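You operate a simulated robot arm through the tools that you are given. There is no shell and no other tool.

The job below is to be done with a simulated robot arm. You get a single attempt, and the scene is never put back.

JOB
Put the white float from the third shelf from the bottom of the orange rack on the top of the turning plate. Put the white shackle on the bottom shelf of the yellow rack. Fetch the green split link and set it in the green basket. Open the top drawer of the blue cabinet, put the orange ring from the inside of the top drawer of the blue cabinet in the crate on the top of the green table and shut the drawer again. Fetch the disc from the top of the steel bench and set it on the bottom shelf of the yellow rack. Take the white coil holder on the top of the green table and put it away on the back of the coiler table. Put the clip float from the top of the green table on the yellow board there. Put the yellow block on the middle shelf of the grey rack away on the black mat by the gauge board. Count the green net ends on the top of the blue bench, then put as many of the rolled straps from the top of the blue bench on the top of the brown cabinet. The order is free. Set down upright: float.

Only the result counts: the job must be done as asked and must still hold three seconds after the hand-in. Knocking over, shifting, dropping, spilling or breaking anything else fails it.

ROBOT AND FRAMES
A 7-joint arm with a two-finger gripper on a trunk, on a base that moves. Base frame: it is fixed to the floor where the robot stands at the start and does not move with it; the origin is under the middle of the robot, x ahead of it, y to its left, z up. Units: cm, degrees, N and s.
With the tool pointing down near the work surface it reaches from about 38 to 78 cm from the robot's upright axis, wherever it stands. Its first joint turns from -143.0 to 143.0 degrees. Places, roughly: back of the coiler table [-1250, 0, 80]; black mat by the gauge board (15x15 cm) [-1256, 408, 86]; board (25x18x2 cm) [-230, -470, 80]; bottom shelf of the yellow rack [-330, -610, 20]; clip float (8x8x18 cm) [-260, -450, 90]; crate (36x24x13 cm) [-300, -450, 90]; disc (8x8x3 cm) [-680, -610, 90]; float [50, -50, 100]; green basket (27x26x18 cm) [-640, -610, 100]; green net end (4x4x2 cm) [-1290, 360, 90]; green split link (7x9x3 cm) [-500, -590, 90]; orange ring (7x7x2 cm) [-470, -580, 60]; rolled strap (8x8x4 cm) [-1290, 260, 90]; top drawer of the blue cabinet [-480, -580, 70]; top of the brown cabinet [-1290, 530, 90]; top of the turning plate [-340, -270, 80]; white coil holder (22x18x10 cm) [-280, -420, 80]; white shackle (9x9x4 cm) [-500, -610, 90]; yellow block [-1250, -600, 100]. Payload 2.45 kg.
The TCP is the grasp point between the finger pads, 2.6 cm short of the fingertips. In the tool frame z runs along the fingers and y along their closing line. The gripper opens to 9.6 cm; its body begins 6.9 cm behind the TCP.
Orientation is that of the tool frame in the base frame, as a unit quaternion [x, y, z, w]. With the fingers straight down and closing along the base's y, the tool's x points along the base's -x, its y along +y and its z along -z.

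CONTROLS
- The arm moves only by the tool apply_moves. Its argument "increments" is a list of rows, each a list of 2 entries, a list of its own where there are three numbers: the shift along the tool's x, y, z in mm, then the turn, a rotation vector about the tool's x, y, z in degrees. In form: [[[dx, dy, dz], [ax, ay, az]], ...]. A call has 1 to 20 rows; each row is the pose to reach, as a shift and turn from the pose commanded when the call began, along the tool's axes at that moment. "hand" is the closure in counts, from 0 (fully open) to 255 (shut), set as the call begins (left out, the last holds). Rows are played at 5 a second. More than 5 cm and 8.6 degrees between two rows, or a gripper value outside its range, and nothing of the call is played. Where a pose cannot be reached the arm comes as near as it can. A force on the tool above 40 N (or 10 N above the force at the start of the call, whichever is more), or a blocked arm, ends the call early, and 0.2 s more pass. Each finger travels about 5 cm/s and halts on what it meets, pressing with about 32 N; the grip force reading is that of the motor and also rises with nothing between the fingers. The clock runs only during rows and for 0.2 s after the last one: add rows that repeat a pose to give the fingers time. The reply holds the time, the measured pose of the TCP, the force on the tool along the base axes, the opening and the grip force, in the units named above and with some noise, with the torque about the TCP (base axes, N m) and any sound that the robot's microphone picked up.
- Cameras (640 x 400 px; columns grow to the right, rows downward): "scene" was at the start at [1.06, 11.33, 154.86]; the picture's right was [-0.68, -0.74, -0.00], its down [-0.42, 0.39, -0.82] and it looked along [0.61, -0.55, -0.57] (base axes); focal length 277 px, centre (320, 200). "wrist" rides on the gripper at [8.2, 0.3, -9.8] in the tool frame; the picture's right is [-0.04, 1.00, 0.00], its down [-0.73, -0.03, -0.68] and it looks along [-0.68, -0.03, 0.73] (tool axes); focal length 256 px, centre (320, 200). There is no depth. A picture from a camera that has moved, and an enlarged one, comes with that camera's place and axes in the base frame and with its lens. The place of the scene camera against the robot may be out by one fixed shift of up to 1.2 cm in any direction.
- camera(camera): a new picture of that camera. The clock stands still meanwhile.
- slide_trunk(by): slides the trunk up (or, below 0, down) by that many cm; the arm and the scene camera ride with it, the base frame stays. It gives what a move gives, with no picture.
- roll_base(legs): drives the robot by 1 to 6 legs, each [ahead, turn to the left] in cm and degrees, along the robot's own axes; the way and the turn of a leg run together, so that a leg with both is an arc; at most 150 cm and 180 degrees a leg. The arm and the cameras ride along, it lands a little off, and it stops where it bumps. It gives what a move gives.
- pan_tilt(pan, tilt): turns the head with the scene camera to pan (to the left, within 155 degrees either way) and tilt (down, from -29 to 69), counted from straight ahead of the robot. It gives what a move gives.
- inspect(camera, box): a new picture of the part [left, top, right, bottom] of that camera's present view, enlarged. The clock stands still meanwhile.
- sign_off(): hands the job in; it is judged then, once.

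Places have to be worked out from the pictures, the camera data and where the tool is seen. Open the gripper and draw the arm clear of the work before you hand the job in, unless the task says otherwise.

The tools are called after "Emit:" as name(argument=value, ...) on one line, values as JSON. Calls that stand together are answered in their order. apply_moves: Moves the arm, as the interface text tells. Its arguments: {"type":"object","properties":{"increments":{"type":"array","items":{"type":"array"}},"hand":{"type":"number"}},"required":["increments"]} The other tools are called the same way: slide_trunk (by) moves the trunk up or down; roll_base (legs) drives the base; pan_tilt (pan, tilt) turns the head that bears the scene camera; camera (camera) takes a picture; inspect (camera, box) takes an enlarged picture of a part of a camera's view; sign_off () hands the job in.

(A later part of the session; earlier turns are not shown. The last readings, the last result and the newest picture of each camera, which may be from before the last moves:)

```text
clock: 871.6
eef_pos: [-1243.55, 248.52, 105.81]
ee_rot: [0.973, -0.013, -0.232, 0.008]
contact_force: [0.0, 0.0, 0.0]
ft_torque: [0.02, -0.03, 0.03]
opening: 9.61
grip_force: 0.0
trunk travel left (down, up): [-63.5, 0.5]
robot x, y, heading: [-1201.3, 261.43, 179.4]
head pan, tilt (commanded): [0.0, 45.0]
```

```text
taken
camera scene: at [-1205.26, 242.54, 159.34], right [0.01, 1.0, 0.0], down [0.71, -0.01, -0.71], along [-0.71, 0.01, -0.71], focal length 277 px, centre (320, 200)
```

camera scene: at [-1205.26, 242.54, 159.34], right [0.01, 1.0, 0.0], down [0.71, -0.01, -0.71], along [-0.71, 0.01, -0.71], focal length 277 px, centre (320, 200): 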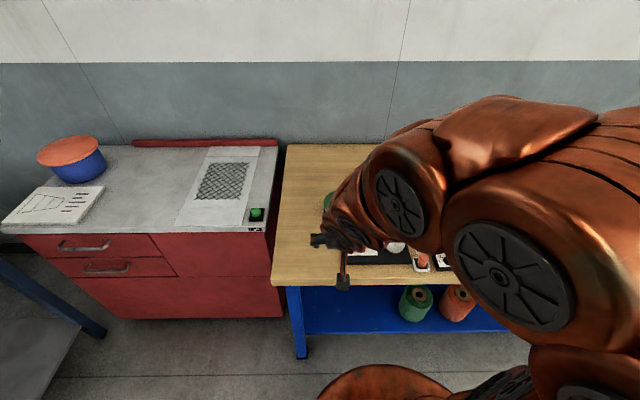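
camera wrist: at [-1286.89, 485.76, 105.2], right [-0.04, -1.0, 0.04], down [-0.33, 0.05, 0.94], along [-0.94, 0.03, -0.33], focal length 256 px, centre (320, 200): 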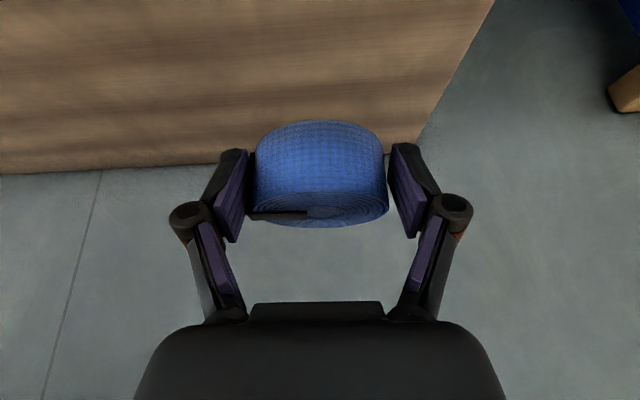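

I roll 12 cm closer and move the hand above the red strap's approach line.

Emit:
roll_base(legs=[[12, 0]])

Emit:
apply_moves(increments=[[[-10, -20, -15], [0, 0, 0]], [[-40, -45, -10], [0, 0, 0]], [[-75, -70, 5], [0, -1, 0]], [[-110, -95, 20], [0, -1, 0]], [[-145, -115, 38], [0, -1, 0]], [[-180, -125, 55], [0, -1, 0]], [[-210, -128, 70], [0, -1, 0]], [[-210, -128, 70], [0, -1, 0]]])

Emit:
camera(camera="wrist")

Emit:
inspect(camera="wrist", box=[200, 40, 440, 190])

```text
clock: 872.9
eef_pos: [-1255.31, 248.78, 105.78]
ee_rot: [0.972, -0.014, -0.233, 0.008]
contact_force: [-0.3, 0.2, 0.6]
ft_torque: [0.05, 0.01, 0.01]
opening: 9.57
grip_force: 0.0
trunk travel left (down, up): [-63.5, 0.5]
robot x, y, heading: [-1213.55, 261.79, 179.2]
head pan, tilt (commanded): [0.0, 45.0]
```

```text
clock: 874.7
eef_pos: [-1276.81, 262.0, 108.73]
ee_rot: [0.97, -0.014, -0.241, 0.007]
contact_force: [0.0, -0.8, -0.5]
ft_torque: [0.01, -0.02, 0.0]
opening: 9.62
grip_force: 0.1
trunk travel left (down, up): [-63.5, 0.5]
robot x, y, heading: [-1213.44, 262.11, 179.3]
head pan, tilt (commanded): [0.0, 45.0]
```

```text
taken
camera wrist: at [-1264.99, 261.61, 113.67], right [-0.06, -1.0, 0.04], down [-0.33, 0.06, 0.94], along [-0.94, 0.04, -0.33], focal length 256 px, centre (320, 200)
```

wrist: 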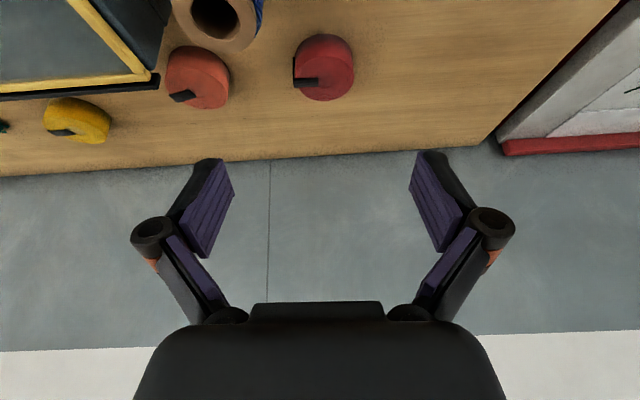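

```text
2.67 times, centred on (320, 115) of wrist
camera zoom: at [-1264.99, 261.61, 113.67], right [-0.06, -1.0, 0.04], down [-0.33, 0.06, 0.94], along [-0.94, 0.04, -0.33], focal length 683 px, centre (320, 427)
```

zoom: 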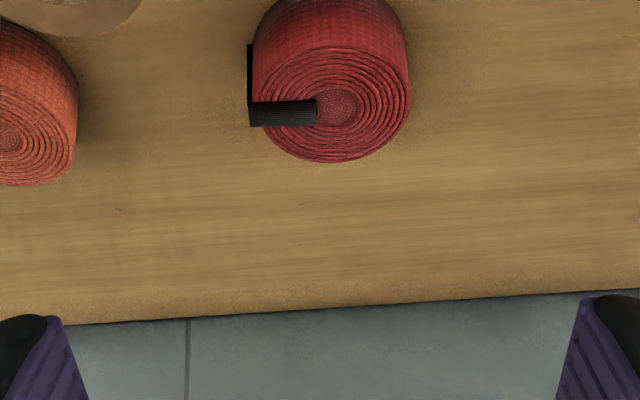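

The red roll is at [-1289.3, 261.5]. To keep the camera and wrist clear of the blue spool, I turn the hand 10° in yaw and reduce the tilt to about 20°.

Emit:
apply_moves(increments=[[[0, 0, 0], [2.3, 0, 4.4]], [[0, 0, 0], [4.7, 0, 8.8]], [[0, 0, 0], [4.7, 0, 8.8]]])

Emit:
apply_moves(increments=[[[0, 0, 0], [0, 4, 0]], [[0, 0, 0], [0, 8, 0]], [[0, 0, 0], [0, 8, 0]]])

Emit:
camera(camera="wrist")

```text
clock: 875.5
eef_pos: [-1276.85, 262.1, 108.7]
ee_rot: [0.966, -0.099, -0.239, -0.013]
contact_force: [0.9, 0.9, -0.4]
ft_torque: [0.0, 0.0, 0.0]
opening: 9.61
grip_force: 0.0
trunk travel left (down, up): [-63.5, 0.5]
robot x, y, heading: [-1213.43, 261.57, 179.1]
head pan, tilt (commanded): [0.0, 45.0]
```

```text
clock: 876.3
eef_pos: [-1276.9, 262.01, 108.82]
ee_rot: [0.98, -0.099, -0.17, -0.007]
contact_force: [0.4, -0.8, 0.7]
ft_torque: [-0.01, -0.01, -0.02]
opening: 9.6
grip_force: 0.2
trunk travel left (down, up): [-63.5, 0.5]
robot x, y, heading: [-1213.56, 261.67, 179.4]
head pan, tilt (commanded): [0.0, 45.0]
```

```text
taken
camera wrist: at [-1266.07, 259.77, 115.3], right [-0.23, -0.97, 0.03], down [-0.44, 0.14, 0.89], along [-0.87, 0.19, -0.46], focal length 256 px, centre (320, 200)
```

wrist: 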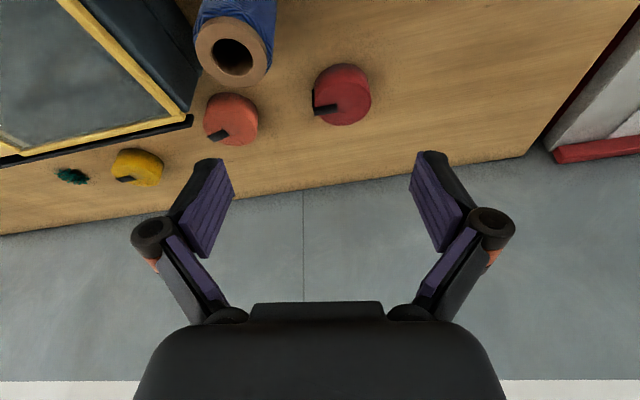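

The camera now sits further south of the spool. I descend 65 % of the way to the red roll.

Emit:
apply_moves(increments=[[[-6, 4, 37], [0, 0, 0]], [[-13, 8, 74], [0, 0, 0]], [[-19, 12, 111], [0, 0, 0]], [[-25, 16, 148], [0, 0, 0]], [[-25, 16, 148], [0, 0, 0]]])

Emit:
camera(camera="wrist")

Emit:
inspect(camera="scene", box=[300, 130, 480, 243])

```text
clock: 877.5
eef_pos: [-1284.57, 261.62, 95.85]
ee_rot: [0.98, -0.1, -0.171, -0.007]
contact_force: [-0.4, 0.4, 0.3]
ft_torque: [0.04, 0.0, 0.01]
opening: 9.63
grip_force: 0.0
trunk travel left (down, up): [-63.5, 0.5]
robot x, y, heading: [-1213.34, 261.71, 179.3]
head pan, tilt (commanded): [0.0, 45.0]
```

```text
taken
camera wrist: at [-1273.67, 259.34, 102.38], right [-0.23, -0.97, 0.03], down [-0.44, 0.14, 0.89], along [-0.87, 0.19, -0.46], focal length 256 px, centre (320, 200)
```

wrist: 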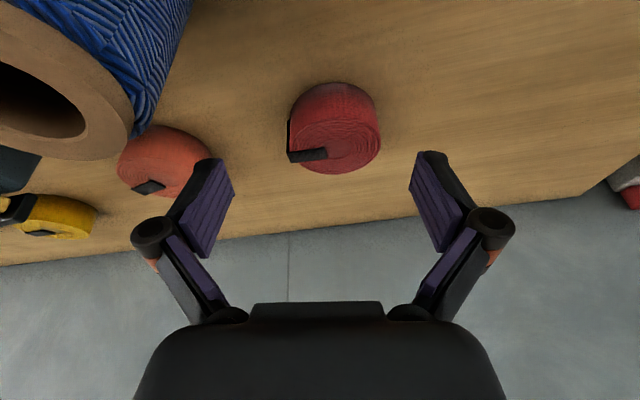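

```text
3.54 times, centred on (390, 186) of scene
camera zoom: at [-1217.08, 242.68, 159.34], right [0.01, 1.0, 0.0], down [0.71, -0.01, -0.71], along [-0.71, 0.01, -0.71], focal length 980 px, centre (72, 248)
```

zoom: 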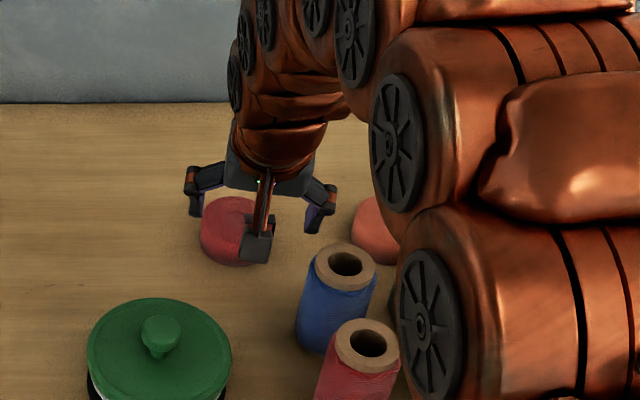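

Good: the camera box clears the spool. I go down the last 8 cm and close.

Emit:
apply_moves(increments=[[[-2, 4, 25], [0, 0, 0]], [[-5, 8, 50], [0, 0, 0]], [[-7.3, 8.5, 72], [0, 0, 0]], [[-7.3, 8.5, 79], [0, 0, 0]], [[-7.3, 8.5, 79], [0, 0, 0]]])

Emit:
camera(camera="wrist")

```text
clock: 878.7
eef_pos: [-1287.95, 261.44, 88.82]
ee_rot: [0.98, -0.098, -0.172, -0.006]
contact_force: [-0.5, -0.4, -0.9]
ft_torque: [0.01, -0.01, 0.01]
opening: 9.58
grip_force: 0.0
trunk travel left (down, up): [-63.5, 0.5]
robot x, y, heading: [-1213.52, 261.71, 179.3]
head pan, tilt (commanded): [0.0, 45.0]
```

```text
taken
camera wrist: at [-1277.13, 259.08, 95.26], right [-0.23, -0.97, 0.03], down [-0.44, 0.14, 0.89], along [-0.87, 0.19, -0.46], focal length 256 px, centre (320, 200)
```

wrist: 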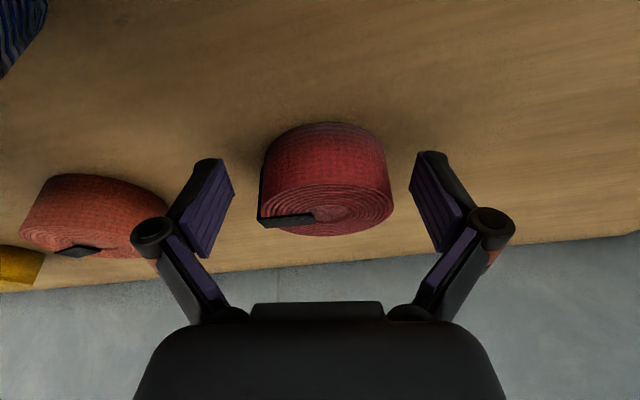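

Emit:
apply_moves(increments=[[[0, 0, 0], [0, 0, 0]], [[0, 0, 0], [0, 0, 0]], [[0, 0, 0], [0, 0, 0]], [[0, 0, 0], [0, 0, 0]]], hand=255)

Emit:
apply_moves(increments=[[[-6, 0, -17], [0, 0, 0]], [[-14, 0, -42], [0, 0, 0]], [[-25, 0, -70], [0, 0, 0]], [[-38, 0, -105], [0, 0, 0]], [[-50, 0, -140], [0, 0, 0]], [[-40, 0, -175], [0, 0, 0]], [[-10, 0, -200], [0, 0, 0]]])

Emit:
camera(camera="wrist")

Emit:
camera(camera="scene")

```text
clock: 879.7
eef_pos: [-1287.92, 261.3, 88.87]
ee_rot: [0.98, -0.099, -0.172, -0.006]
contact_force: [-0.9, -2.6, 6.2]
ft_torque: [0.11, 0.11, 0.07]
opening: 7.38
grip_force: 31.6
trunk travel left (down, up): [-63.5, 0.5]
robot x, y, heading: [-1213.1, 261.97, 179.3]
head pan, tilt (commanded): [0.0, 45.0]
```

```text
clock: 881.3
eef_pos: [-1282.18, 260.76, 107.78]
ee_rot: [0.98, -0.098, -0.172, -0.006]
contact_force: [0.2, 0.1, -2.8]
ft_torque: [-0.01, -0.05, 0.0]
opening: 7.36
grip_force: 32.0
trunk travel left (down, up): [-63.5, 0.5]
robot x, y, heading: [-1212.99, 261.76, 179.1]
head pan, tilt (commanded): [0.0, 45.0]
```

```text
taken
camera wrist: at [-1271.37, 258.4, 114.29], right [-0.23, -0.97, 0.03], down [-0.44, 0.14, 0.89], along [-0.87, 0.19, -0.46], focal length 256 px, centre (320, 200)
```

wrist: 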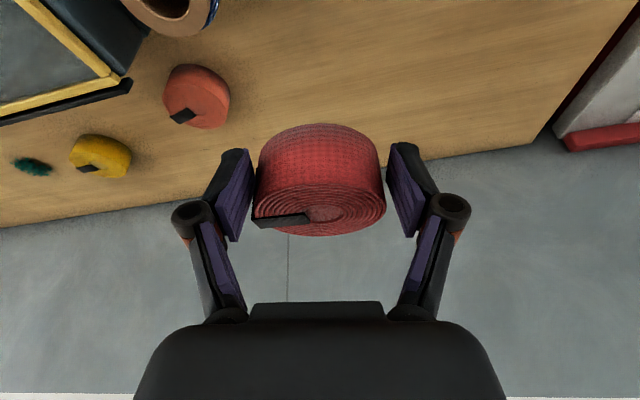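

```text
taken
camera scene: at [-1217.12, 242.69, 159.34], right [0.01, 1.0, 0.0], down [0.71, -0.01, -0.71], along [-0.71, 0.01, -0.71], focal length 277 px, centre (320, 200)
```

scene: 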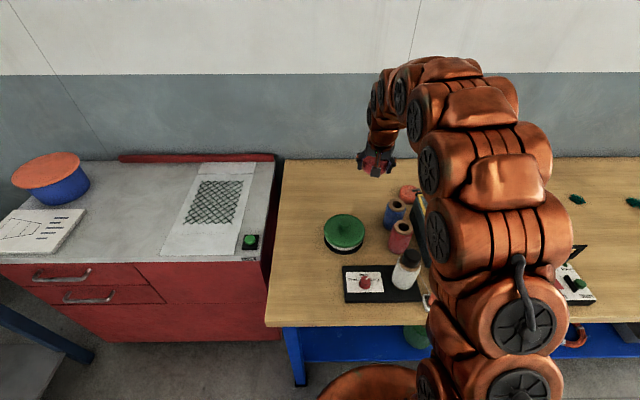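

Red strap lifted clear. I draw back and drive north to the cabinet again.

Emit:
apply_moves(increments=[[[37, -8, -13], [0, 0, 0]], [[74, -16, -27], [0, 0, 0]], [[111, -23, -40], [0, 0, 0]], [[148, -31, -53], [0, 0, 0]], [[175, -37, -63], [0, 0, 0]]])

Emit:
roll_base(legs=[[-14, 0], [0, -89], [120, 0], [116, 0], [0, 89.5]])

Emit:
camera(camera="scene")

```text
clock: 882.5
eef_pos: [-1263.14, 260.58, 107.59]
ee_rot: [0.98, -0.1, -0.17, -0.007]
contact_force: [0.1, 0.1, -1.4]
ft_torque: [0.03, -0.08, 0.01]
opening: 7.38
grip_force: 31.7
trunk travel left (down, up): [-63.5, 0.5]
robot x, y, heading: [-1213.51, 261.91, 179.1]
head pan, tilt (commanded): [0.0, 45.0]
```

```text
clock: 902.6
eef_pos: [-1247.71, 494.65, 107.62]
ee_rot: [0.981, -0.086, -0.171, -0.004]
contact_force: [-0.4, -0.4, -1.7]
ft_torque: [-0.03, -0.05, 0.0]
opening: 7.35
grip_force: 31.8
trunk travel left (down, up): [-63.5, 0.5]
robot x, y, heading: [-1197.2, 496.86, -179.2]
head pan, tilt (commanded): [0.0, 45.0]
```

```text
taken
camera scene: at [-1201.21, 477.81, 159.34], right [-0.01, 1.0, 0.0], down [0.71, 0.01, -0.71], along [-0.71, -0.01, -0.71], focal length 277 px, centre (320, 200)
```

scene: 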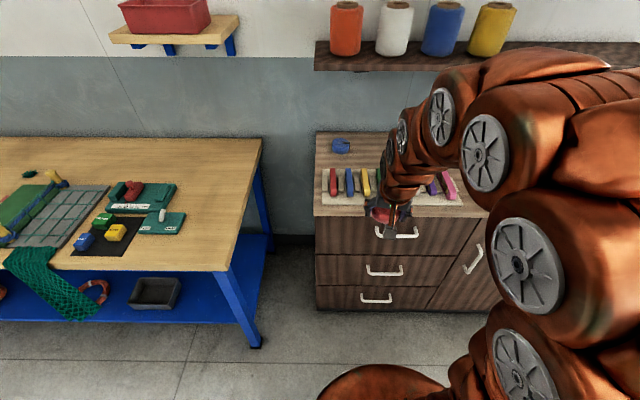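

The blue strap sits well on the cabinet. I roll closer to set the red one beside it.

Emit:
roll_base(legs=[[27, 0]])

Emit:
camera(camera="wrist")

```text
clock: 904.5
eef_pos: [-1274.89, 494.48, 107.69]
ee_rot: [0.981, -0.087, -0.171, -0.004]
contact_force: [0.2, 0.1, -1.9]
ft_torque: [-0.02, -0.03, -0.01]
opening: 7.37
grip_force: 31.8
trunk travel left (down, up): [-63.5, 0.5]
robot x, y, heading: [-1225.02, 496.5, -179.4]
head pan, tilt (commanded): [0.0, 45.0]
```

```text
taken
camera wrist: at [-1264.03, 492.35, 114.2], right [-0.21, -0.98, 0.03], down [-0.45, 0.13, 0.89], along [-0.87, 0.17, -0.46], focal length 256 px, centre (320, 200)
```

wrist: 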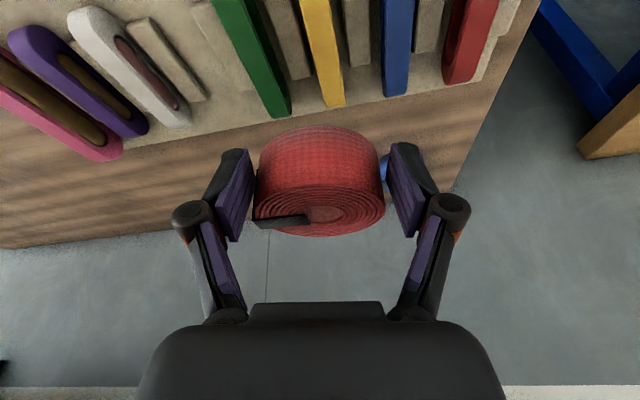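

Emit:
apply_moves(increments=[[[-35, -4, 20], [0, 0, 0]], [[-70, -8, 45], [0, 0, 0]], [[-105, -12, 75], [0, 0, 0]], [[-138, -15, 105], [0, 0, 0]], [[-170, -18, 140], [0, 0, 0]], [[-197, -20, 173], [0, 0, 0]], [[-197, -20, 173], [0, 0, 0]]])

Emit:
camera(camera="wrist")

Emit:
camera(camera="scene")

```text
clock: 906.1
eef_pos: [-1298.07, 500.18, 98.24]
ee_rot: [0.981, -0.086, -0.174, -0.004]
contact_force: [0.0, 0.3, -1.9]
ft_torque: [-0.01, -0.01, 0.02]
opening: 7.35
grip_force: 32.1
trunk travel left (down, up): [-63.5, 0.5]
robot x, y, heading: [-1225.14, 496.52, -179.2]
head pan, tilt (commanded): [0.0, 45.0]
```

```text
taken
camera wrist: at [-1287.18, 498.18, 104.78], right [-0.21, -0.98, 0.03], down [-0.44, 0.13, 0.89], along [-0.87, 0.17, -0.46], focal length 256 px, centre (320, 200)
```

wrist: 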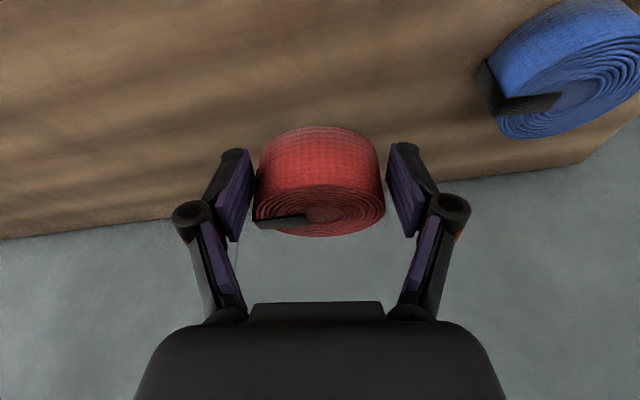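

```text
taken
camera scene: at [-1226.93, 477.31, 159.41], right [-0.01, 1.0, 0.0], down [0.7, 0.01, -0.71], along [-0.71, -0.01, -0.7], focal length 277 px, centre (320, 200)
```

scene: 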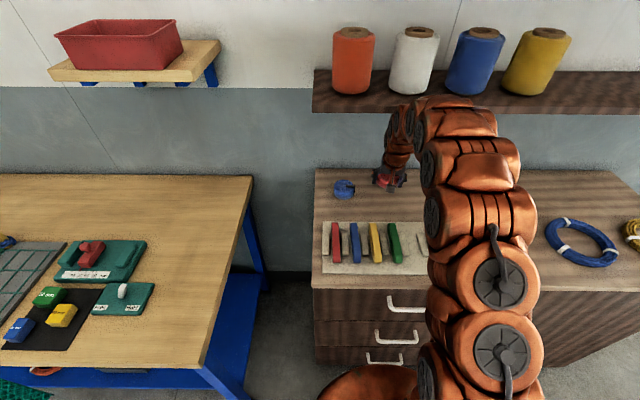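

The head camera moved slightly, as if the arm leans on something – likely the wall shelf. I pull back 5 cm at once and check.

Emit:
apply_moves(increments=[[[25, -4, -8], [0, 0, 0]], [[46, -9, -17], [0, 0, 0]]])

Emit:
camera(camera="scene")

Emit:
inspect(camera="scene", box=[310, 20, 590, 195])

```text
clock: 906.7
eef_pos: [-1293.76, 500.38, 97.98]
ee_rot: [0.981, -0.088, -0.173, -0.004]
contact_force: [0.7, -0.3, -1.7]
ft_torque: [0.0, 0.01, 0.01]
opening: 7.39
grip_force: 31.8
trunk travel left (down, up): [-63.5, 0.5]
robot x, y, heading: [-1224.96, 496.25, -179.5]
head pan, tilt (commanded): [0.0, 45.0]
```

```text
taken
camera scene: at [-1228.42, 477.46, 159.35], right [-0.01, 1.0, 0.0], down [0.71, 0.01, -0.71], along [-0.71, -0.01, -0.71], focal length 277 px, centre (320, 200)
```

scene: 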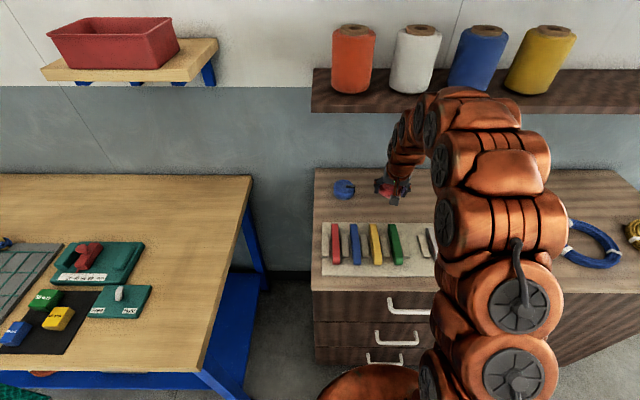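

```text
2.29 times, centred on (450, 108) of scene
camera zoom: at [-1228.42, 477.46, 159.35], right [-0.01, 1.0, 0.0], down [0.71, 0.01, -0.71], along [-0.71, -0.01, -0.71], focal length 633 px, centre (23, 411)
```

zoom: 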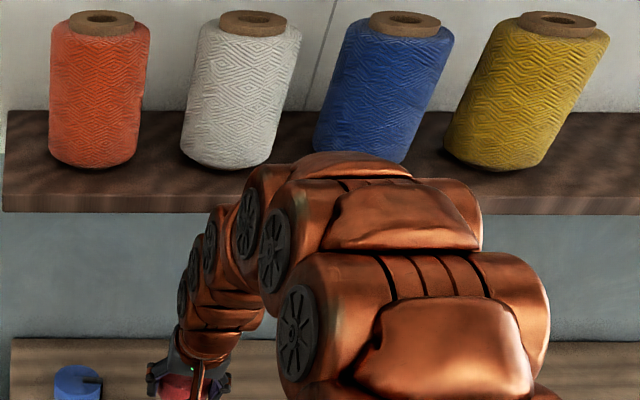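

Free again; spools undisturbed. I set the red strap a bit further forward (x≈-1292.5), where the wrist stays clear of the shelf, and lower.

Emit:
apply_moves(increments=[[[12, -2, 10], [0, 0, 0]], [[17, -2, 22], [0, 0, 0]], [[22, -2, 34], [0, 0, 0]], [[26, -2, 44], [0, 0, 0]], [[26, -2, 44], [0, 0, 0]]])

Emit:
camera(camera="wrist")

```text
clock: 907.9
eef_pos: [-1292.64, 500.17, 92.9]
ee_rot: [0.981, -0.088, -0.171, -0.005]
contact_force: [-0.2, 0.5, -2.9]
ft_torque: [0.01, -0.1, -0.03]
opening: 7.33
grip_force: 32.3
trunk travel left (down, up): [-63.5, 0.5]
robot x, y, heading: [-1225.19, 496.66, -179.2]
head pan, tilt (commanded): [0.0, 45.0]
```

```text
taken
camera wrist: at [-1281.84, 498.17, 99.55], right [-0.21, -0.98, 0.03], down [-0.45, 0.13, 0.89], along [-0.87, 0.17, -0.46], focal length 256 px, centre (320, 200)
```

wrist: 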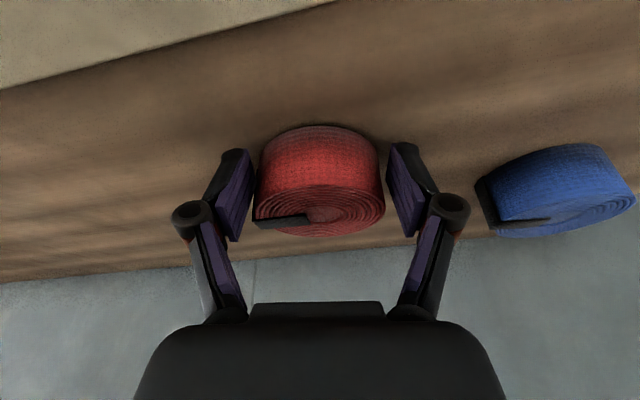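

Nearly touching. A few more millimetres.

Emit:
apply_moves(increments=[[[0.7, 0, 1.9], [0, 0, 0]], [[1.4, 0, 3.8], [0, 0, 0]], [[2, 0, 5.6], [0, 0, 0]], [[2, 0, 5.6], [0, 0, 0]]])

```text
clock: 908.9
eef_pos: [-1292.75, 500.13, 92.63]
ee_rot: [0.981, -0.087, -0.174, -0.005]
contact_force: [-1.4, -6.5, 30.0]
ft_torque: [-0.05, 0.5, 0.0]
opening: 7.45
grip_force: 32.1
trunk travel left (down, up): [-63.5, 0.5]
robot x, y, heading: [-1224.9, 496.38, -179.5]
head pan, tilt (commanded): [0.0, 45.0]
```

Contact (30 N). I ease up 2 mm, open and withdraw.

Emit:
apply_moves(increments=[[[-0.9, 0, -2.4], [0, 0, 0]], [[-0.9, 0, -2.4], [0, 0, 0]]])

Emit:
apply_moves(increments=[[[0, 0, 0], [0, 0, 0]], [[0, 0, 0], [0, 0, 0]], [[0, 0, 0], [0, 0, 0]], [[0, 0, 0], [0, 0, 0]]], hand=0)

Emit:
apply_moves(increments=[[[0, 0, -25], [0, 0, 0]], [[0, 0, -60], [0, 0, 0]], [[25, 0, -90], [0, 0, 0]], [[60, 0, -115], [0, 0, 0]], [[100, 0, -135], [0, 0, 0]], [[140, 0, -150], [0, 0, 0]]])

Emit:
camera(camera="scene")

Emit:
camera(camera="wrist")

```text
clock: 909.5
eef_pos: [-1292.67, 500.28, 92.53]
ee_rot: [0.981, -0.087, -0.172, -0.004]
contact_force: [-7.9, -6.8, 17.9]
ft_torque: [-0.11, 0.9, 0.26]
opening: 7.38
grip_force: 31.5
trunk travel left (down, up): [-63.5, 0.5]
robot x, y, heading: [-1224.88, 496.84, -179.2]
head pan, tilt (commanded): [0.0, 45.0]
```

```text
clock: 910.5
eef_pos: [-1292.58, 500.51, 92.66]
ee_rot: [0.981, -0.087, -0.171, -0.005]
contact_force: [0.8, 0.3, -0.2]
ft_torque: [0.01, 0.01, 0.05]
opening: 9.63
grip_force: 0.1
trunk travel left (down, up): [-63.5, 0.5]
robot x, y, heading: [-1225.25, 496.76, -179.5]
head pan, tilt (commanded): [0.0, 45.0]
```

```text
clock: 911.9
eef_pos: [-1274.61, 497.23, 102.39]
ee_rot: [0.981, -0.088, -0.171, -0.004]
contact_force: [-0.3, 0.8, 0.7]
ft_torque: [-0.02, -0.03, 0.01]
opening: 9.6
grip_force: 0.0
trunk travel left (down, up): [-63.5, 0.5]
robot x, y, heading: [-1224.89, 496.73, -179.5]
head pan, tilt (commanded): [0.0, 45.0]
```

```text
taken
camera scene: at [-1228.48, 477.47, 159.34], right [-0.01, 1.0, 0.0], down [0.71, 0.01, -0.71], along [-0.71, -0.01, -0.71], focal length 277 px, centre (320, 200)
```

scene: 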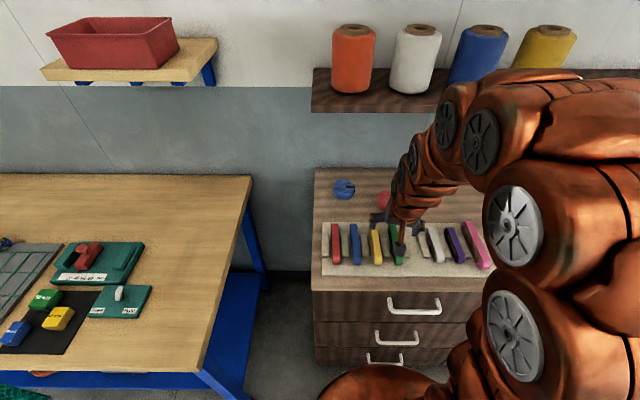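

```text
taken
camera wrist: at [-1263.72, 495.25, 108.91], right [-0.21, -0.98, 0.03], down [-0.45, 0.13, 0.89], along [-0.87, 0.17, -0.46], focal length 256 px, centre (320, 200)
```

wrist: 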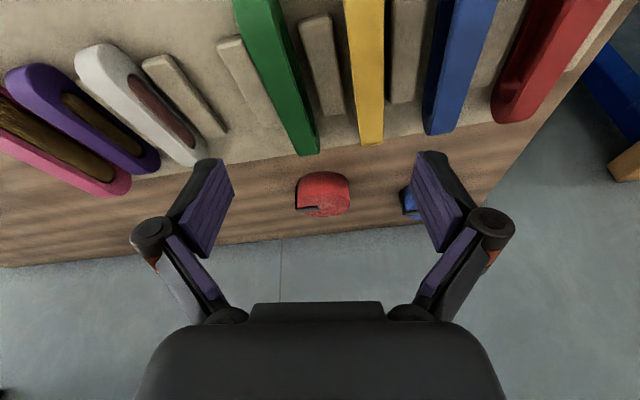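

Red strap placed. For the third I take the yellow one behind the winder; I drive back to y≈300 and also check behind the winder for more net ends.

Emit:
apply_moves(increments=[[[-10, 0, -30], [0, 0, 0]], [[0, 0, -50], [0, 0, 0]]])

Emit:
roll_base(legs=[[-24, 0], [0, 89.5], [100, 0], [96, 0], [0, -90]])

Emit:
pan_tilt(pan=0, tilt=40)

Emit:
camera(camera="scene")

Emit:
inspect(camera="scene", box=[150, 80, 470, 280])

```text
clock: 912.5
eef_pos: [-1273.1, 497.22, 106.98]
ee_rot: [0.981, -0.088, -0.173, -0.004]
contact_force: [-0.7, -0.6, 0.2]
ft_torque: [-0.02, -0.04, -0.02]
opening: 9.61
grip_force: 0.0
trunk travel left (down, up): [-63.5, 0.5]
robot x, y, heading: [-1224.93, 496.38, -179.5]
head pan, tilt (commanded): [0.0, 45.0]
```

```text
clock: 931.5
eef_pos: [-1246.72, 300.88, 106.94]
ee_rot: [0.981, -0.093, -0.171, -0.006]
contact_force: [0.4, 0.6, -0.6]
ft_torque: [-0.01, -0.01, 0.0]
opening: 9.63
grip_force: 0.1
trunk travel left (down, up): [-63.5, 0.5]
robot x, y, heading: [-1198.87, 299.91, -179.9]
head pan, tilt (commanded): [0.0, 45.0]
```

```text
clock: 932.1
eef_pos: [-1246.76, 300.86, 106.89]
ee_rot: [0.981, -0.094, -0.171, -0.005]
contact_force: [0.1, 0.0, 0.3]
ft_torque: [0.0, -0.02, -0.02]
opening: 9.61
grip_force: 0.1
trunk travel left (down, up): [-63.5, 0.5]
robot x, y, heading: [-1198.63, 299.55, -179.8]
head pan, tilt (commanded): [0.0, 40.0]
```

```text
taken
camera scene: at [-1202.74, 280.64, 160.06], right [0.0, 1.0, 0.0], down [0.64, 0.0, -0.77], along [-0.77, 0.0, -0.64], focal length 277 px, centre (320, 200)
```

scene: 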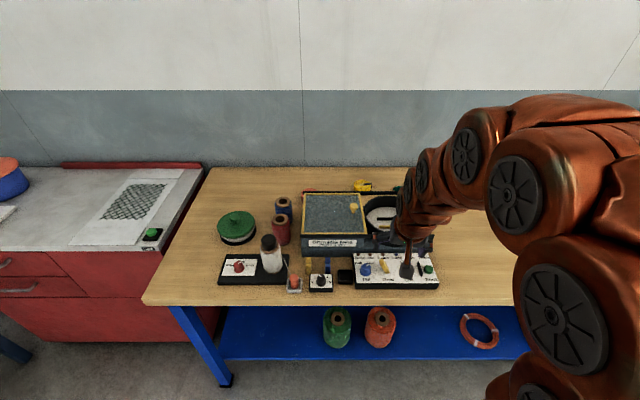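

```text
2.00 times, centred on (310, 180) of scene
camera zoom: at [-1202.74, 280.64, 160.06], right [0.0, 1.0, 0.0], down [0.64, 0.0, -0.77], along [-0.77, 0.0, -0.64], focal length 554 px, centre (340, 240)
```

zoom: 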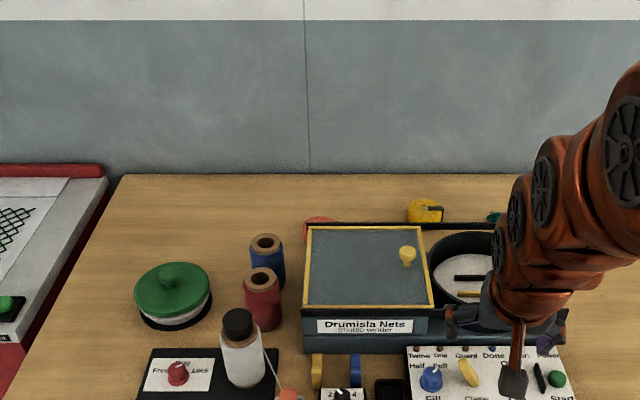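

No further net ends behind the winder: the count is three. The yellow strap is at [-1298.9, 299]. I raise the hand over the winder, tilt to 28° and roll 14 cm closer.

Emit:
apply_moves(increments=[[[-10, 0, -30], [0, -3, 0]], [[-20, 0, -55], [0, -6, 0]], [[-27, 0, -75], [0, -8, 0]], [[-27, 0, -75], [0, -8, 0]]])

Emit:
roll_base(legs=[[15, 0]])

Emit:
camera(camera="wrist")

Emit:
camera(camera="scene")

```text
clock: 933.1
eef_pos: [-1246.65, 300.95, 114.92]
ee_rot: [0.966, -0.094, -0.239, -0.012]
contact_force: [-0.1, 0.0, -0.3]
ft_torque: [-0.01, -0.03, -0.02]
opening: 9.62
grip_force: 0.0
trunk travel left (down, up): [-63.5, 0.5]
robot x, y, heading: [-1198.82, 299.76, -180.2]
head pan, tilt (commanded): [0.0, 40.0]
```

```text
clock: 934.5
eef_pos: [-1261.72, 300.99, 114.95]
ee_rot: [0.966, -0.092, -0.24, -0.012]
contact_force: [0.3, 0.4, 0.1]
ft_torque: [0.01, -0.03, -0.01]
opening: 9.61
grip_force: 0.0
trunk travel left (down, up): [-63.5, 0.5]
robot x, y, heading: [-1214.01, 299.52, -179.9]
head pan, tilt (commanded): [0.0, 40.0]
```

```text
taken
camera wrist: at [-1250.13, 298.63, 119.89], right [-0.22, -0.98, 0.04], down [-0.32, 0.11, 0.94], along [-0.92, 0.19, -0.33], focal length 256 px, centre (320, 200)
```

wrist: 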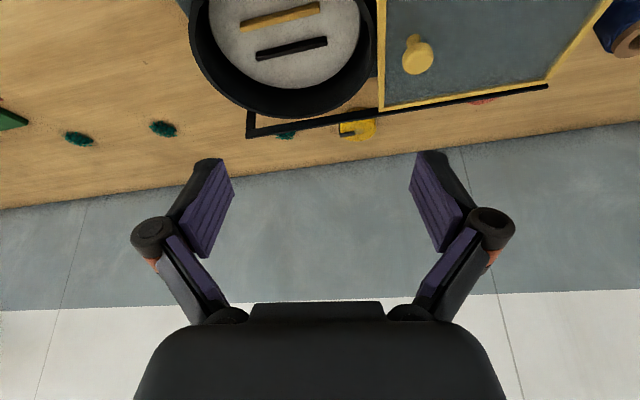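

```text
taken
camera scene: at [-1217.84, 280.61, 160.07], right [0.0, 1.0, 0.0], down [0.64, 0.0, -0.77], along [-0.77, 0.0, -0.64], focal length 277 px, centre (320, 200)
```

scene: 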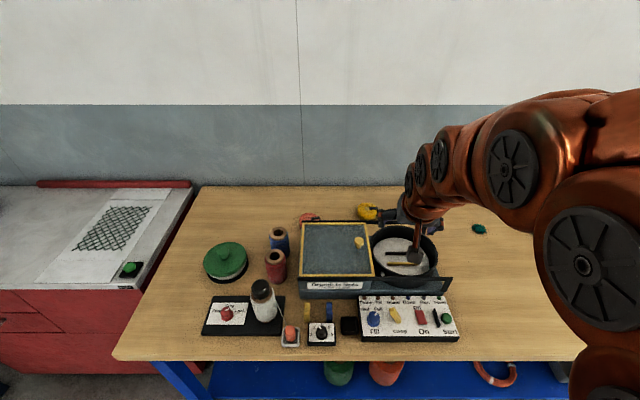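

Three net ends are clearly visible here too. I extend over the back bar toward the yellow strap at z≈106.

Emit:
apply_moves(increments=[[[-31, 11, 33], [0, 0, 0]], [[-61, 21, 67], [0, 0, 0]], [[-92, 32, 100], [0, 0, 0]], [[-123, 43, 133], [0, 0, 0]], [[-153, 53, 167], [0, 0, 0]], [[-184, 64, 200], [0, 0, 0]], [[-184, 64, 200], [0, 0, 0]]])

Emit:
camera(camera="wrist")

Emit:
inspect(camera="wrist", box=[200, 60, 440, 210])

```text
clock: 936.1
eef_pos: [-1288.28, 299.04, 105.92]
ee_rot: [0.966, -0.092, -0.239, -0.012]
contact_force: [-1.0, 0.5, -0.2]
ft_torque: [0.01, 0.01, 0.03]
opening: 9.57
grip_force: 0.0
trunk travel left (down, up): [-63.5, 0.5]
robot x, y, heading: [-1213.92, 299.33, -179.8]
head pan, tilt (commanded): [0.0, 40.0]
```

```text
taken
camera wrist: at [-1276.64, 296.78, 110.88], right [-0.22, -0.98, 0.04], down [-0.32, 0.11, 0.94], along [-0.92, 0.19, -0.33], focal length 256 px, centre (320, 200)
```

wrist: 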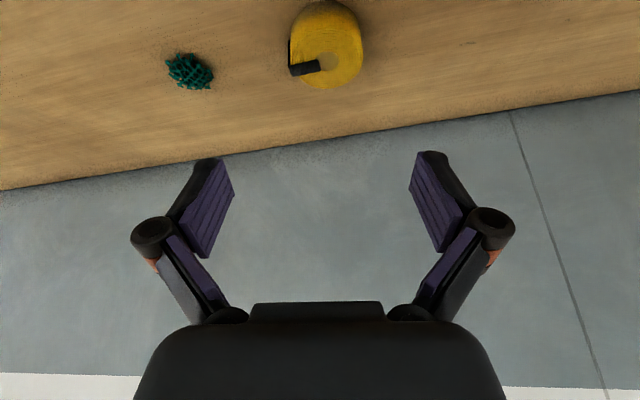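

```text
2.67 times, centred on (320, 135) of wrist
camera zoom: at [-1276.64, 296.78, 110.88], right [-0.22, -0.98, 0.04], down [-0.32, 0.11, 0.94], along [-0.92, 0.19, -0.33], focal length 683 px, centre (320, 373)
```

zoom: 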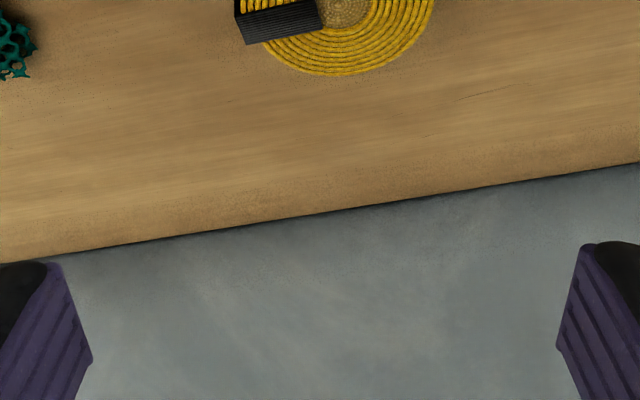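

The yellow roll is at [-1296, 299.4]. I descend in two steps.

Emit:
apply_moves(increments=[[[3, 1.5, 31], [0, 0, 0]], [[5, 3, 62], [0, 0, 0]], [[8, 4.5, 93], [0, 0, 0]], [[11, 6, 124], [0, 0, 0]], [[11, 6, 124], [0, 0, 0]]])

Emit:
camera(camera="wrist")

```text
clock: 937.3
eef_pos: [-1293.11, 299.02, 94.62]
ee_rot: [0.966, -0.091, -0.241, -0.011]
contact_force: [0.3, -0.2, 0.2]
ft_torque: [0.02, 0.01, 0.02]
opening: 9.58
grip_force: 0.0
trunk travel left (down, up): [-63.5, 0.5]
robot x, y, heading: [-1214.14, 299.68, -179.6]
head pan, tilt (commanded): [0.0, 40.0]
```

```text
taken
camera wrist: at [-1281.37, 296.79, 99.54], right [-0.22, -0.98, 0.04], down [-0.32, 0.11, 0.94], along [-0.92, 0.19, -0.33], focal length 256 px, centre (320, 200)
```

wrist: 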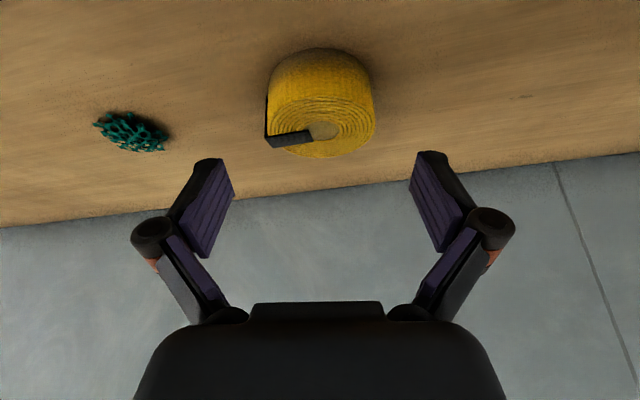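

Emit:
apply_moves(increments=[[[2, 0, 20], [0, 0, 0]], [[4, 0, 40], [0, 0, 0]], [[5, 0, 58], [0, 0, 0]], [[5, 0, 64], [0, 0, 0]], [[5, 0, 64], [0, 0, 0]]])

Emit:
camera(camera="wrist")

```text
clock: 937.7
eef_pos: [-1293.69, 299.17, 93.66]
ee_rot: [0.966, -0.091, -0.242, -0.01]
contact_force: [-3.3, -0.6, 5.9]
ft_torque: [-0.1, -0.92, -0.08]
opening: 9.61
grip_force: 0.0
trunk travel left (down, up): [-63.5, 0.5]
robot x, y, heading: [-1213.82, 299.63, -180.0]
head pan, tilt (commanded): [0.0, 40.0]
stopped in row 2: the force on the tool passed its limit at 61 N (the readings are from after the stop); the commanded pose is now the measured one
```

```text
taken
camera wrist: at [-1282.08, 296.91, 98.41], right [-0.22, -0.98, 0.04], down [-0.31, 0.11, 0.94], along [-0.92, 0.19, -0.33], focal length 256 px, centre (320, 200)
```

wrist: 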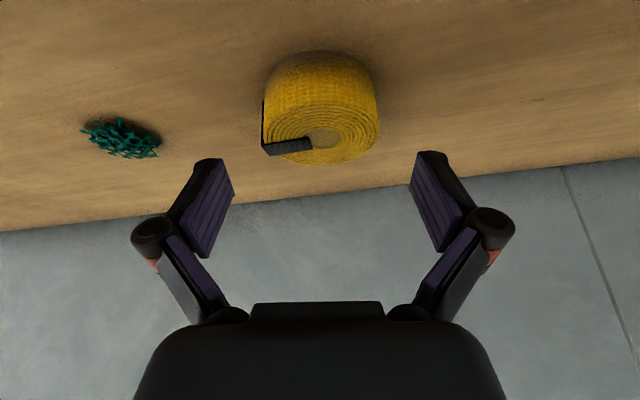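

My camera box touched the winder's back bar. I lift straight up and check the winder.

Emit:
apply_moves(increments=[[[-7, 0, -13], [0, 0, 0]], [[-23, 0, -44], [0, 0, 0]], [[-42, 0, -80], [0, 0, 0]]])

Emit:
inspect(camera="scene", box=[150, 130, 470, 330])

Emit:
camera(camera="wrist")

```text
clock: 938.5
eef_pos: [-1293.57, 299.15, 102.33]
ee_rot: [0.966, -0.092, -0.242, -0.012]
contact_force: [-1.2, 0.0, -0.5]
ft_torque: [-0.02, 0.02, -0.04]
opening: 9.62
grip_force: 0.0
trunk travel left (down, up): [-63.5, 0.5]
robot x, y, heading: [-1214.02, 299.84, -179.7]
head pan, tilt (commanded): [0.0, 40.0]
```

```text
2.00 times, centred on (310, 230) of scene
camera zoom: at [-1217.92, 280.61, 160.07], right [0.0, 1.0, 0.0], down [0.64, 0.0, -0.77], along [-0.77, 0.0, -0.64], focal length 554 px, centre (340, 140)
```

zoom: 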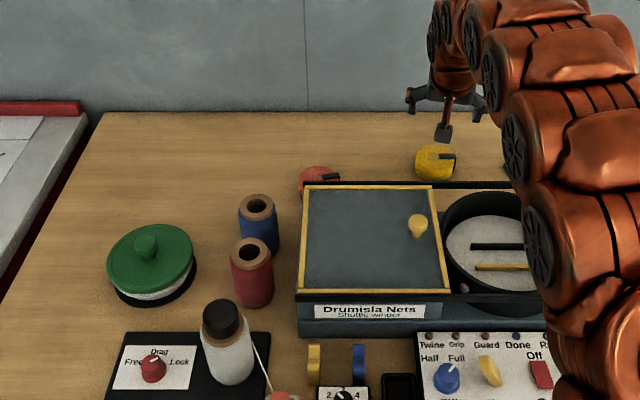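

```text
taken
camera wrist: at [-1281.91, 297.0, 107.29], right [-0.22, -0.98, 0.04], down [-0.32, 0.11, 0.94], along [-0.92, 0.19, -0.33], focal length 256 px, centre (320, 200)
```

wrist: 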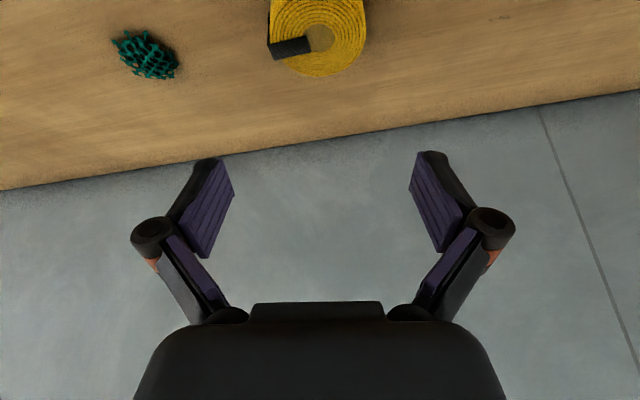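

The winder hasn't moved. I reduce the tilt to 20°, move 3 cm further back first and then descend vertically so the camera stays behind the bar.

Emit:
apply_moves(increments=[[[-8, 3, 5], [0, 4, 0]], [[-17, 5, 10], [0, 8, 0]], [[-25, 8, 14], [0, 8, 0]], [[-25, 8, 14], [0, 8, 0]]])

Emit:
camera(camera="wrist")

```text
clock: 939.5
eef_pos: [-1296.48, 299.21, 102.42]
ee_rot: [0.981, -0.093, -0.172, -0.005]
contact_force: [0.0, -0.4, -1.0]
ft_torque: [0.02, -0.02, -0.02]
opening: 9.59
grip_force: 0.0
trunk travel left (down, up): [-63.5, 0.5]
robot x, y, heading: [-1214.1, 299.29, -179.8]
head pan, tilt (commanded): [0.0, 40.0]
```

```text
taken
camera wrist: at [-1285.63, 297.05, 108.85], right [-0.22, -0.97, 0.04], down [-0.44, 0.13, 0.89], along [-0.87, 0.18, -0.46], focal length 256 px, centre (320, 200)
```

wrist: 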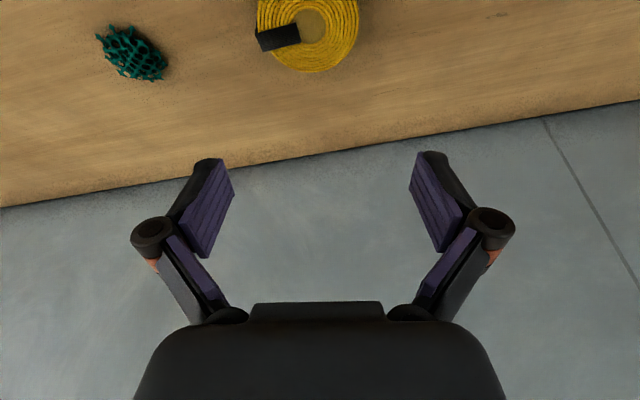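

Emit:
apply_moves(increments=[[[10, -1, 26], [0, 0, 0]], [[20, -2, 52], [0, 0, 0]], [[30, -3, 78], [0, 0, 0]], [[40, -4.5, 104], [0, 0, 0]], [[40, -4.5, 104], [0, 0, 0]]])

Emit:
camera(camera="wrist")

```text
clock: 940.7
eef_pos: [-1296.33, 299.53, 91.19]
ee_rot: [0.981, -0.092, -0.172, -0.005]
contact_force: [0.9, -0.5, 0.7]
ft_torque: [0.04, -0.02, 0.01]
opening: 9.61
grip_force: 0.1
trunk travel left (down, up): [-63.5, 0.5]
robot x, y, heading: [-1214.19, 299.54, -180.0]
head pan, tilt (commanded): [0.0, 40.0]
```

```text
taken
camera wrist: at [-1285.47, 297.39, 97.65], right [-0.22, -0.97, 0.04], down [-0.44, 0.13, 0.89], along [-0.87, 0.18, -0.46], focal length 256 px, centre (320, 200)
```

wrist: 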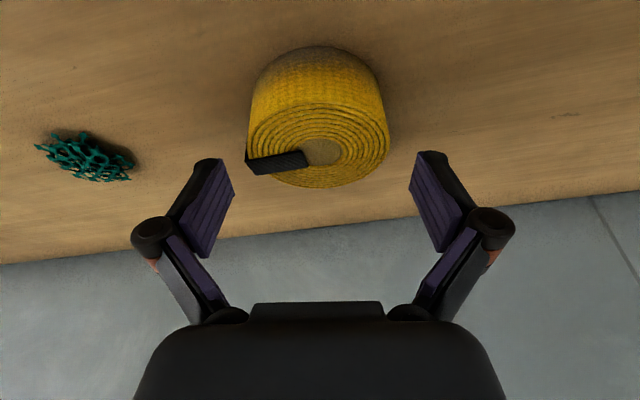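

Emit:
apply_moves(increments=[[[4, 0, 10], [0, 0, 0]], [[7, 0, 18], [0, 0, 0]], [[9, 0, 24], [0, 0, 0]], [[9, 0, 24], [0, 0, 0]]])

Emit:
apply_moves(increments=[[[0, 0, 0], [0, 0, 0]], [[0, 0, 0], [0, 0, 0]], [[0, 0, 0], [0, 0, 0]], [[0, 0, 0], [0, 0, 0]]], hand=255)

Emit:
camera(camera="wrist")

```text
clock: 941.7
eef_pos: [-1296.23, 299.26, 88.71]
ee_rot: [0.981, -0.093, -0.171, -0.006]
contact_force: [-0.4, 0.3, -0.3]
ft_torque: [0.01, -0.01, -0.01]
opening: 9.58
grip_force: 0.1
trunk travel left (down, up): [-63.5, 0.5]
robot x, y, heading: [-1214.09, 299.99, -180.2]
head pan, tilt (commanded): [0.0, 40.0]
```

```text
clock: 942.7
eef_pos: [-1296.19, 299.32, 88.77]
ee_rot: [0.981, -0.091, -0.173, -0.005]
contact_force: [0.6, 1.2, 3.5]
ft_torque: [-0.11, 0.09, -0.05]
opening: 7.38
grip_force: 32.1
trunk travel left (down, up): [-63.5, 0.5]
robot x, y, heading: [-1214.38, 299.74, -180.0]
head pan, tilt (commanded): [0.0, 40.0]
```

```text
taken
camera wrist: at [-1285.42, 297.2, 95.21], right [-0.22, -0.97, 0.04], down [-0.44, 0.13, 0.89], along [-0.87, 0.18, -0.46], focal length 256 px, centre (320, 200)
```

wrist: 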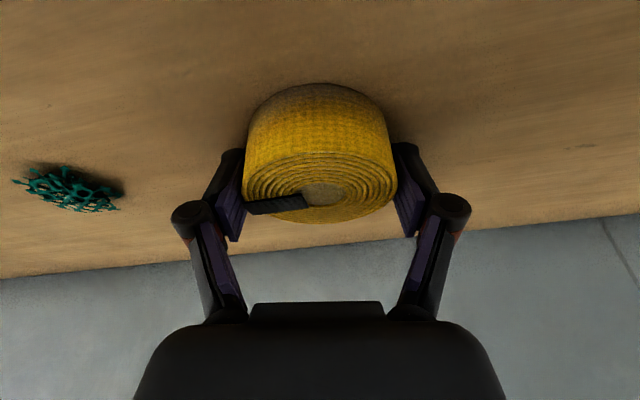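

Yellow strap gripped. I lift straight up, then back over the winder at height.

Emit:
apply_moves(increments=[[[-7, 0, -19], [0, 0, 0]], [[-17, 0, -47], [0, 0, 0]], [[-33, 0, -92], [0, 0, 0]], [[-47, 0, -132], [0, 0, 0]], [[-47, 0, -132], [0, 0, 0]]])

Emit:
apply_moves(increments=[[[20, -6, -32], [0, 0, 0]], [[42, -12, -65], [0, 0, 0]], [[75, -20, -90], [0, 0, 0]], [[112, -27, -110], [0, 0, 0]], [[150, -35, -128], [0, 0, 0]], [[188, -42, -142], [0, 0, 0]], [[225, -50, -156], [0, 0, 0]], [[262, -56, -170], [0, 0, 0]]])

Emit:
camera(camera="wrist")

Emit:
camera(camera="scene")

```text
clock: 943.9
eef_pos: [-1295.88, 299.58, 102.78]
ee_rot: [0.981, -0.092, -0.173, -0.005]
contact_force: [-0.1, 0.3, -2.8]
ft_torque: [-0.02, -0.03, -0.02]
opening: 7.36
grip_force: 32.0
trunk travel left (down, up): [-63.5, 0.5]
robot x, y, heading: [-1214.05, 299.97, -179.7]
head pan, tilt (commanded): [0.0, 40.0]
```

```text
clock: 945.7
eef_pos: [-1264.93, 299.69, 109.52]
ee_rot: [0.981, -0.092, -0.172, -0.005]
contact_force: [-0.4, -0.6, -1.8]
ft_torque: [-0.01, -0.06, 0.02]
opening: 7.35
grip_force: 32.2
trunk travel left (down, up): [-63.5, 0.5]
robot x, y, heading: [-1213.83, 300.05, -179.6]
head pan, tilt (commanded): [0.0, 40.0]
```

```text
taken
camera wrist: at [-1254.08, 297.62, 115.98], right [-0.22, -0.97, 0.04], down [-0.44, 0.13, 0.89], along [-0.87, 0.18, -0.46], focal length 256 px, centre (320, 200)
```

wrist: 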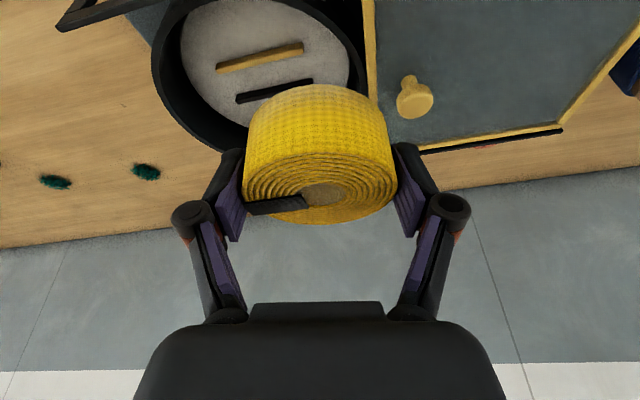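

```text
taken
camera scene: at [-1217.94, 280.61, 160.06], right [0.0, 1.0, 0.0], down [0.64, 0.0, -0.77], along [-0.77, 0.0, -0.64], focal length 277 px, centre (320, 200)
```

scene: 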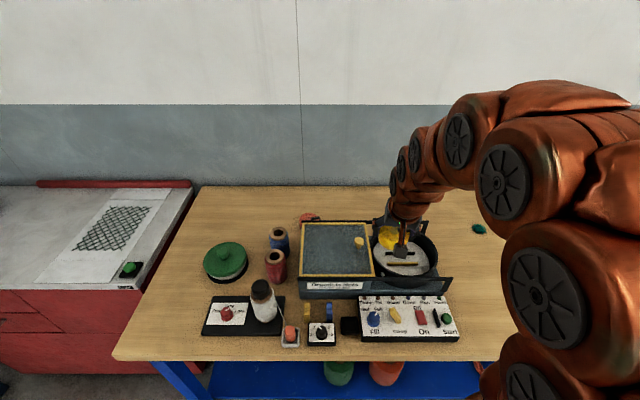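

I carry the yellow strap to the cabinet.

Emit:
roll_base(legs=[[-14, 0], [0, -89.5], [104, 0], [104, 0], [0, 89.5]])

Emit:
pan_tilt(pan=0, tilt=45)

Emit:
camera(camera="scene")

```text
clock: 964.7
eef_pos: [-1252.22, 509.34, 109.59]
ee_rot: [0.98, -0.095, -0.173, -0.005]
contact_force: [-0.3, -0.7, -2.2]
ft_torque: [-0.01, 0.02, 0.0]
opening: 7.37
grip_force: 31.9
trunk travel left (down, up): [-63.5, 0.5]
robot x, y, heading: [-1200.85, 509.15, 180.0]
head pan, tilt (commanded): [0.0, 40.0]
```

```text
clock: 965.3
eef_pos: [-1252.18, 509.15, 109.48]
ee_rot: [0.98, -0.095, -0.172, -0.006]
contact_force: [0.3, 0.1, -1.2]
ft_torque: [0.01, 0.0, -0.03]
opening: 7.36
grip_force: 31.9
trunk travel left (down, up): [-63.5, 0.5]
robot x, y, heading: [-1201.4, 508.78, 179.7]
head pan, tilt (commanded): [0.0, 45.0]
```

```text
taken
camera scene: at [-1204.86, 489.94, 159.34], right [0.0, 1.0, 0.0], down [0.71, 0.0, -0.71], along [-0.71, 0.0, -0.71], focal length 277 px, centre (320, 200)
```

scene: 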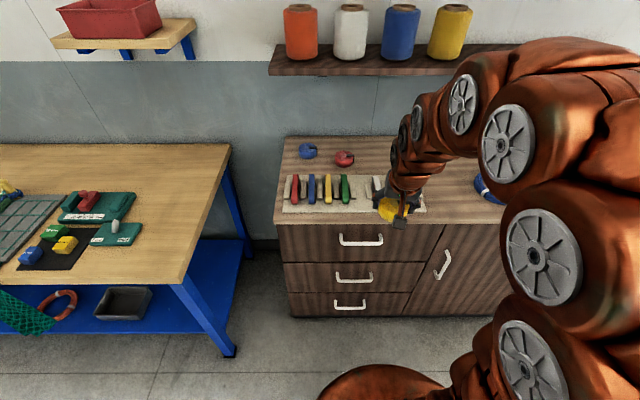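

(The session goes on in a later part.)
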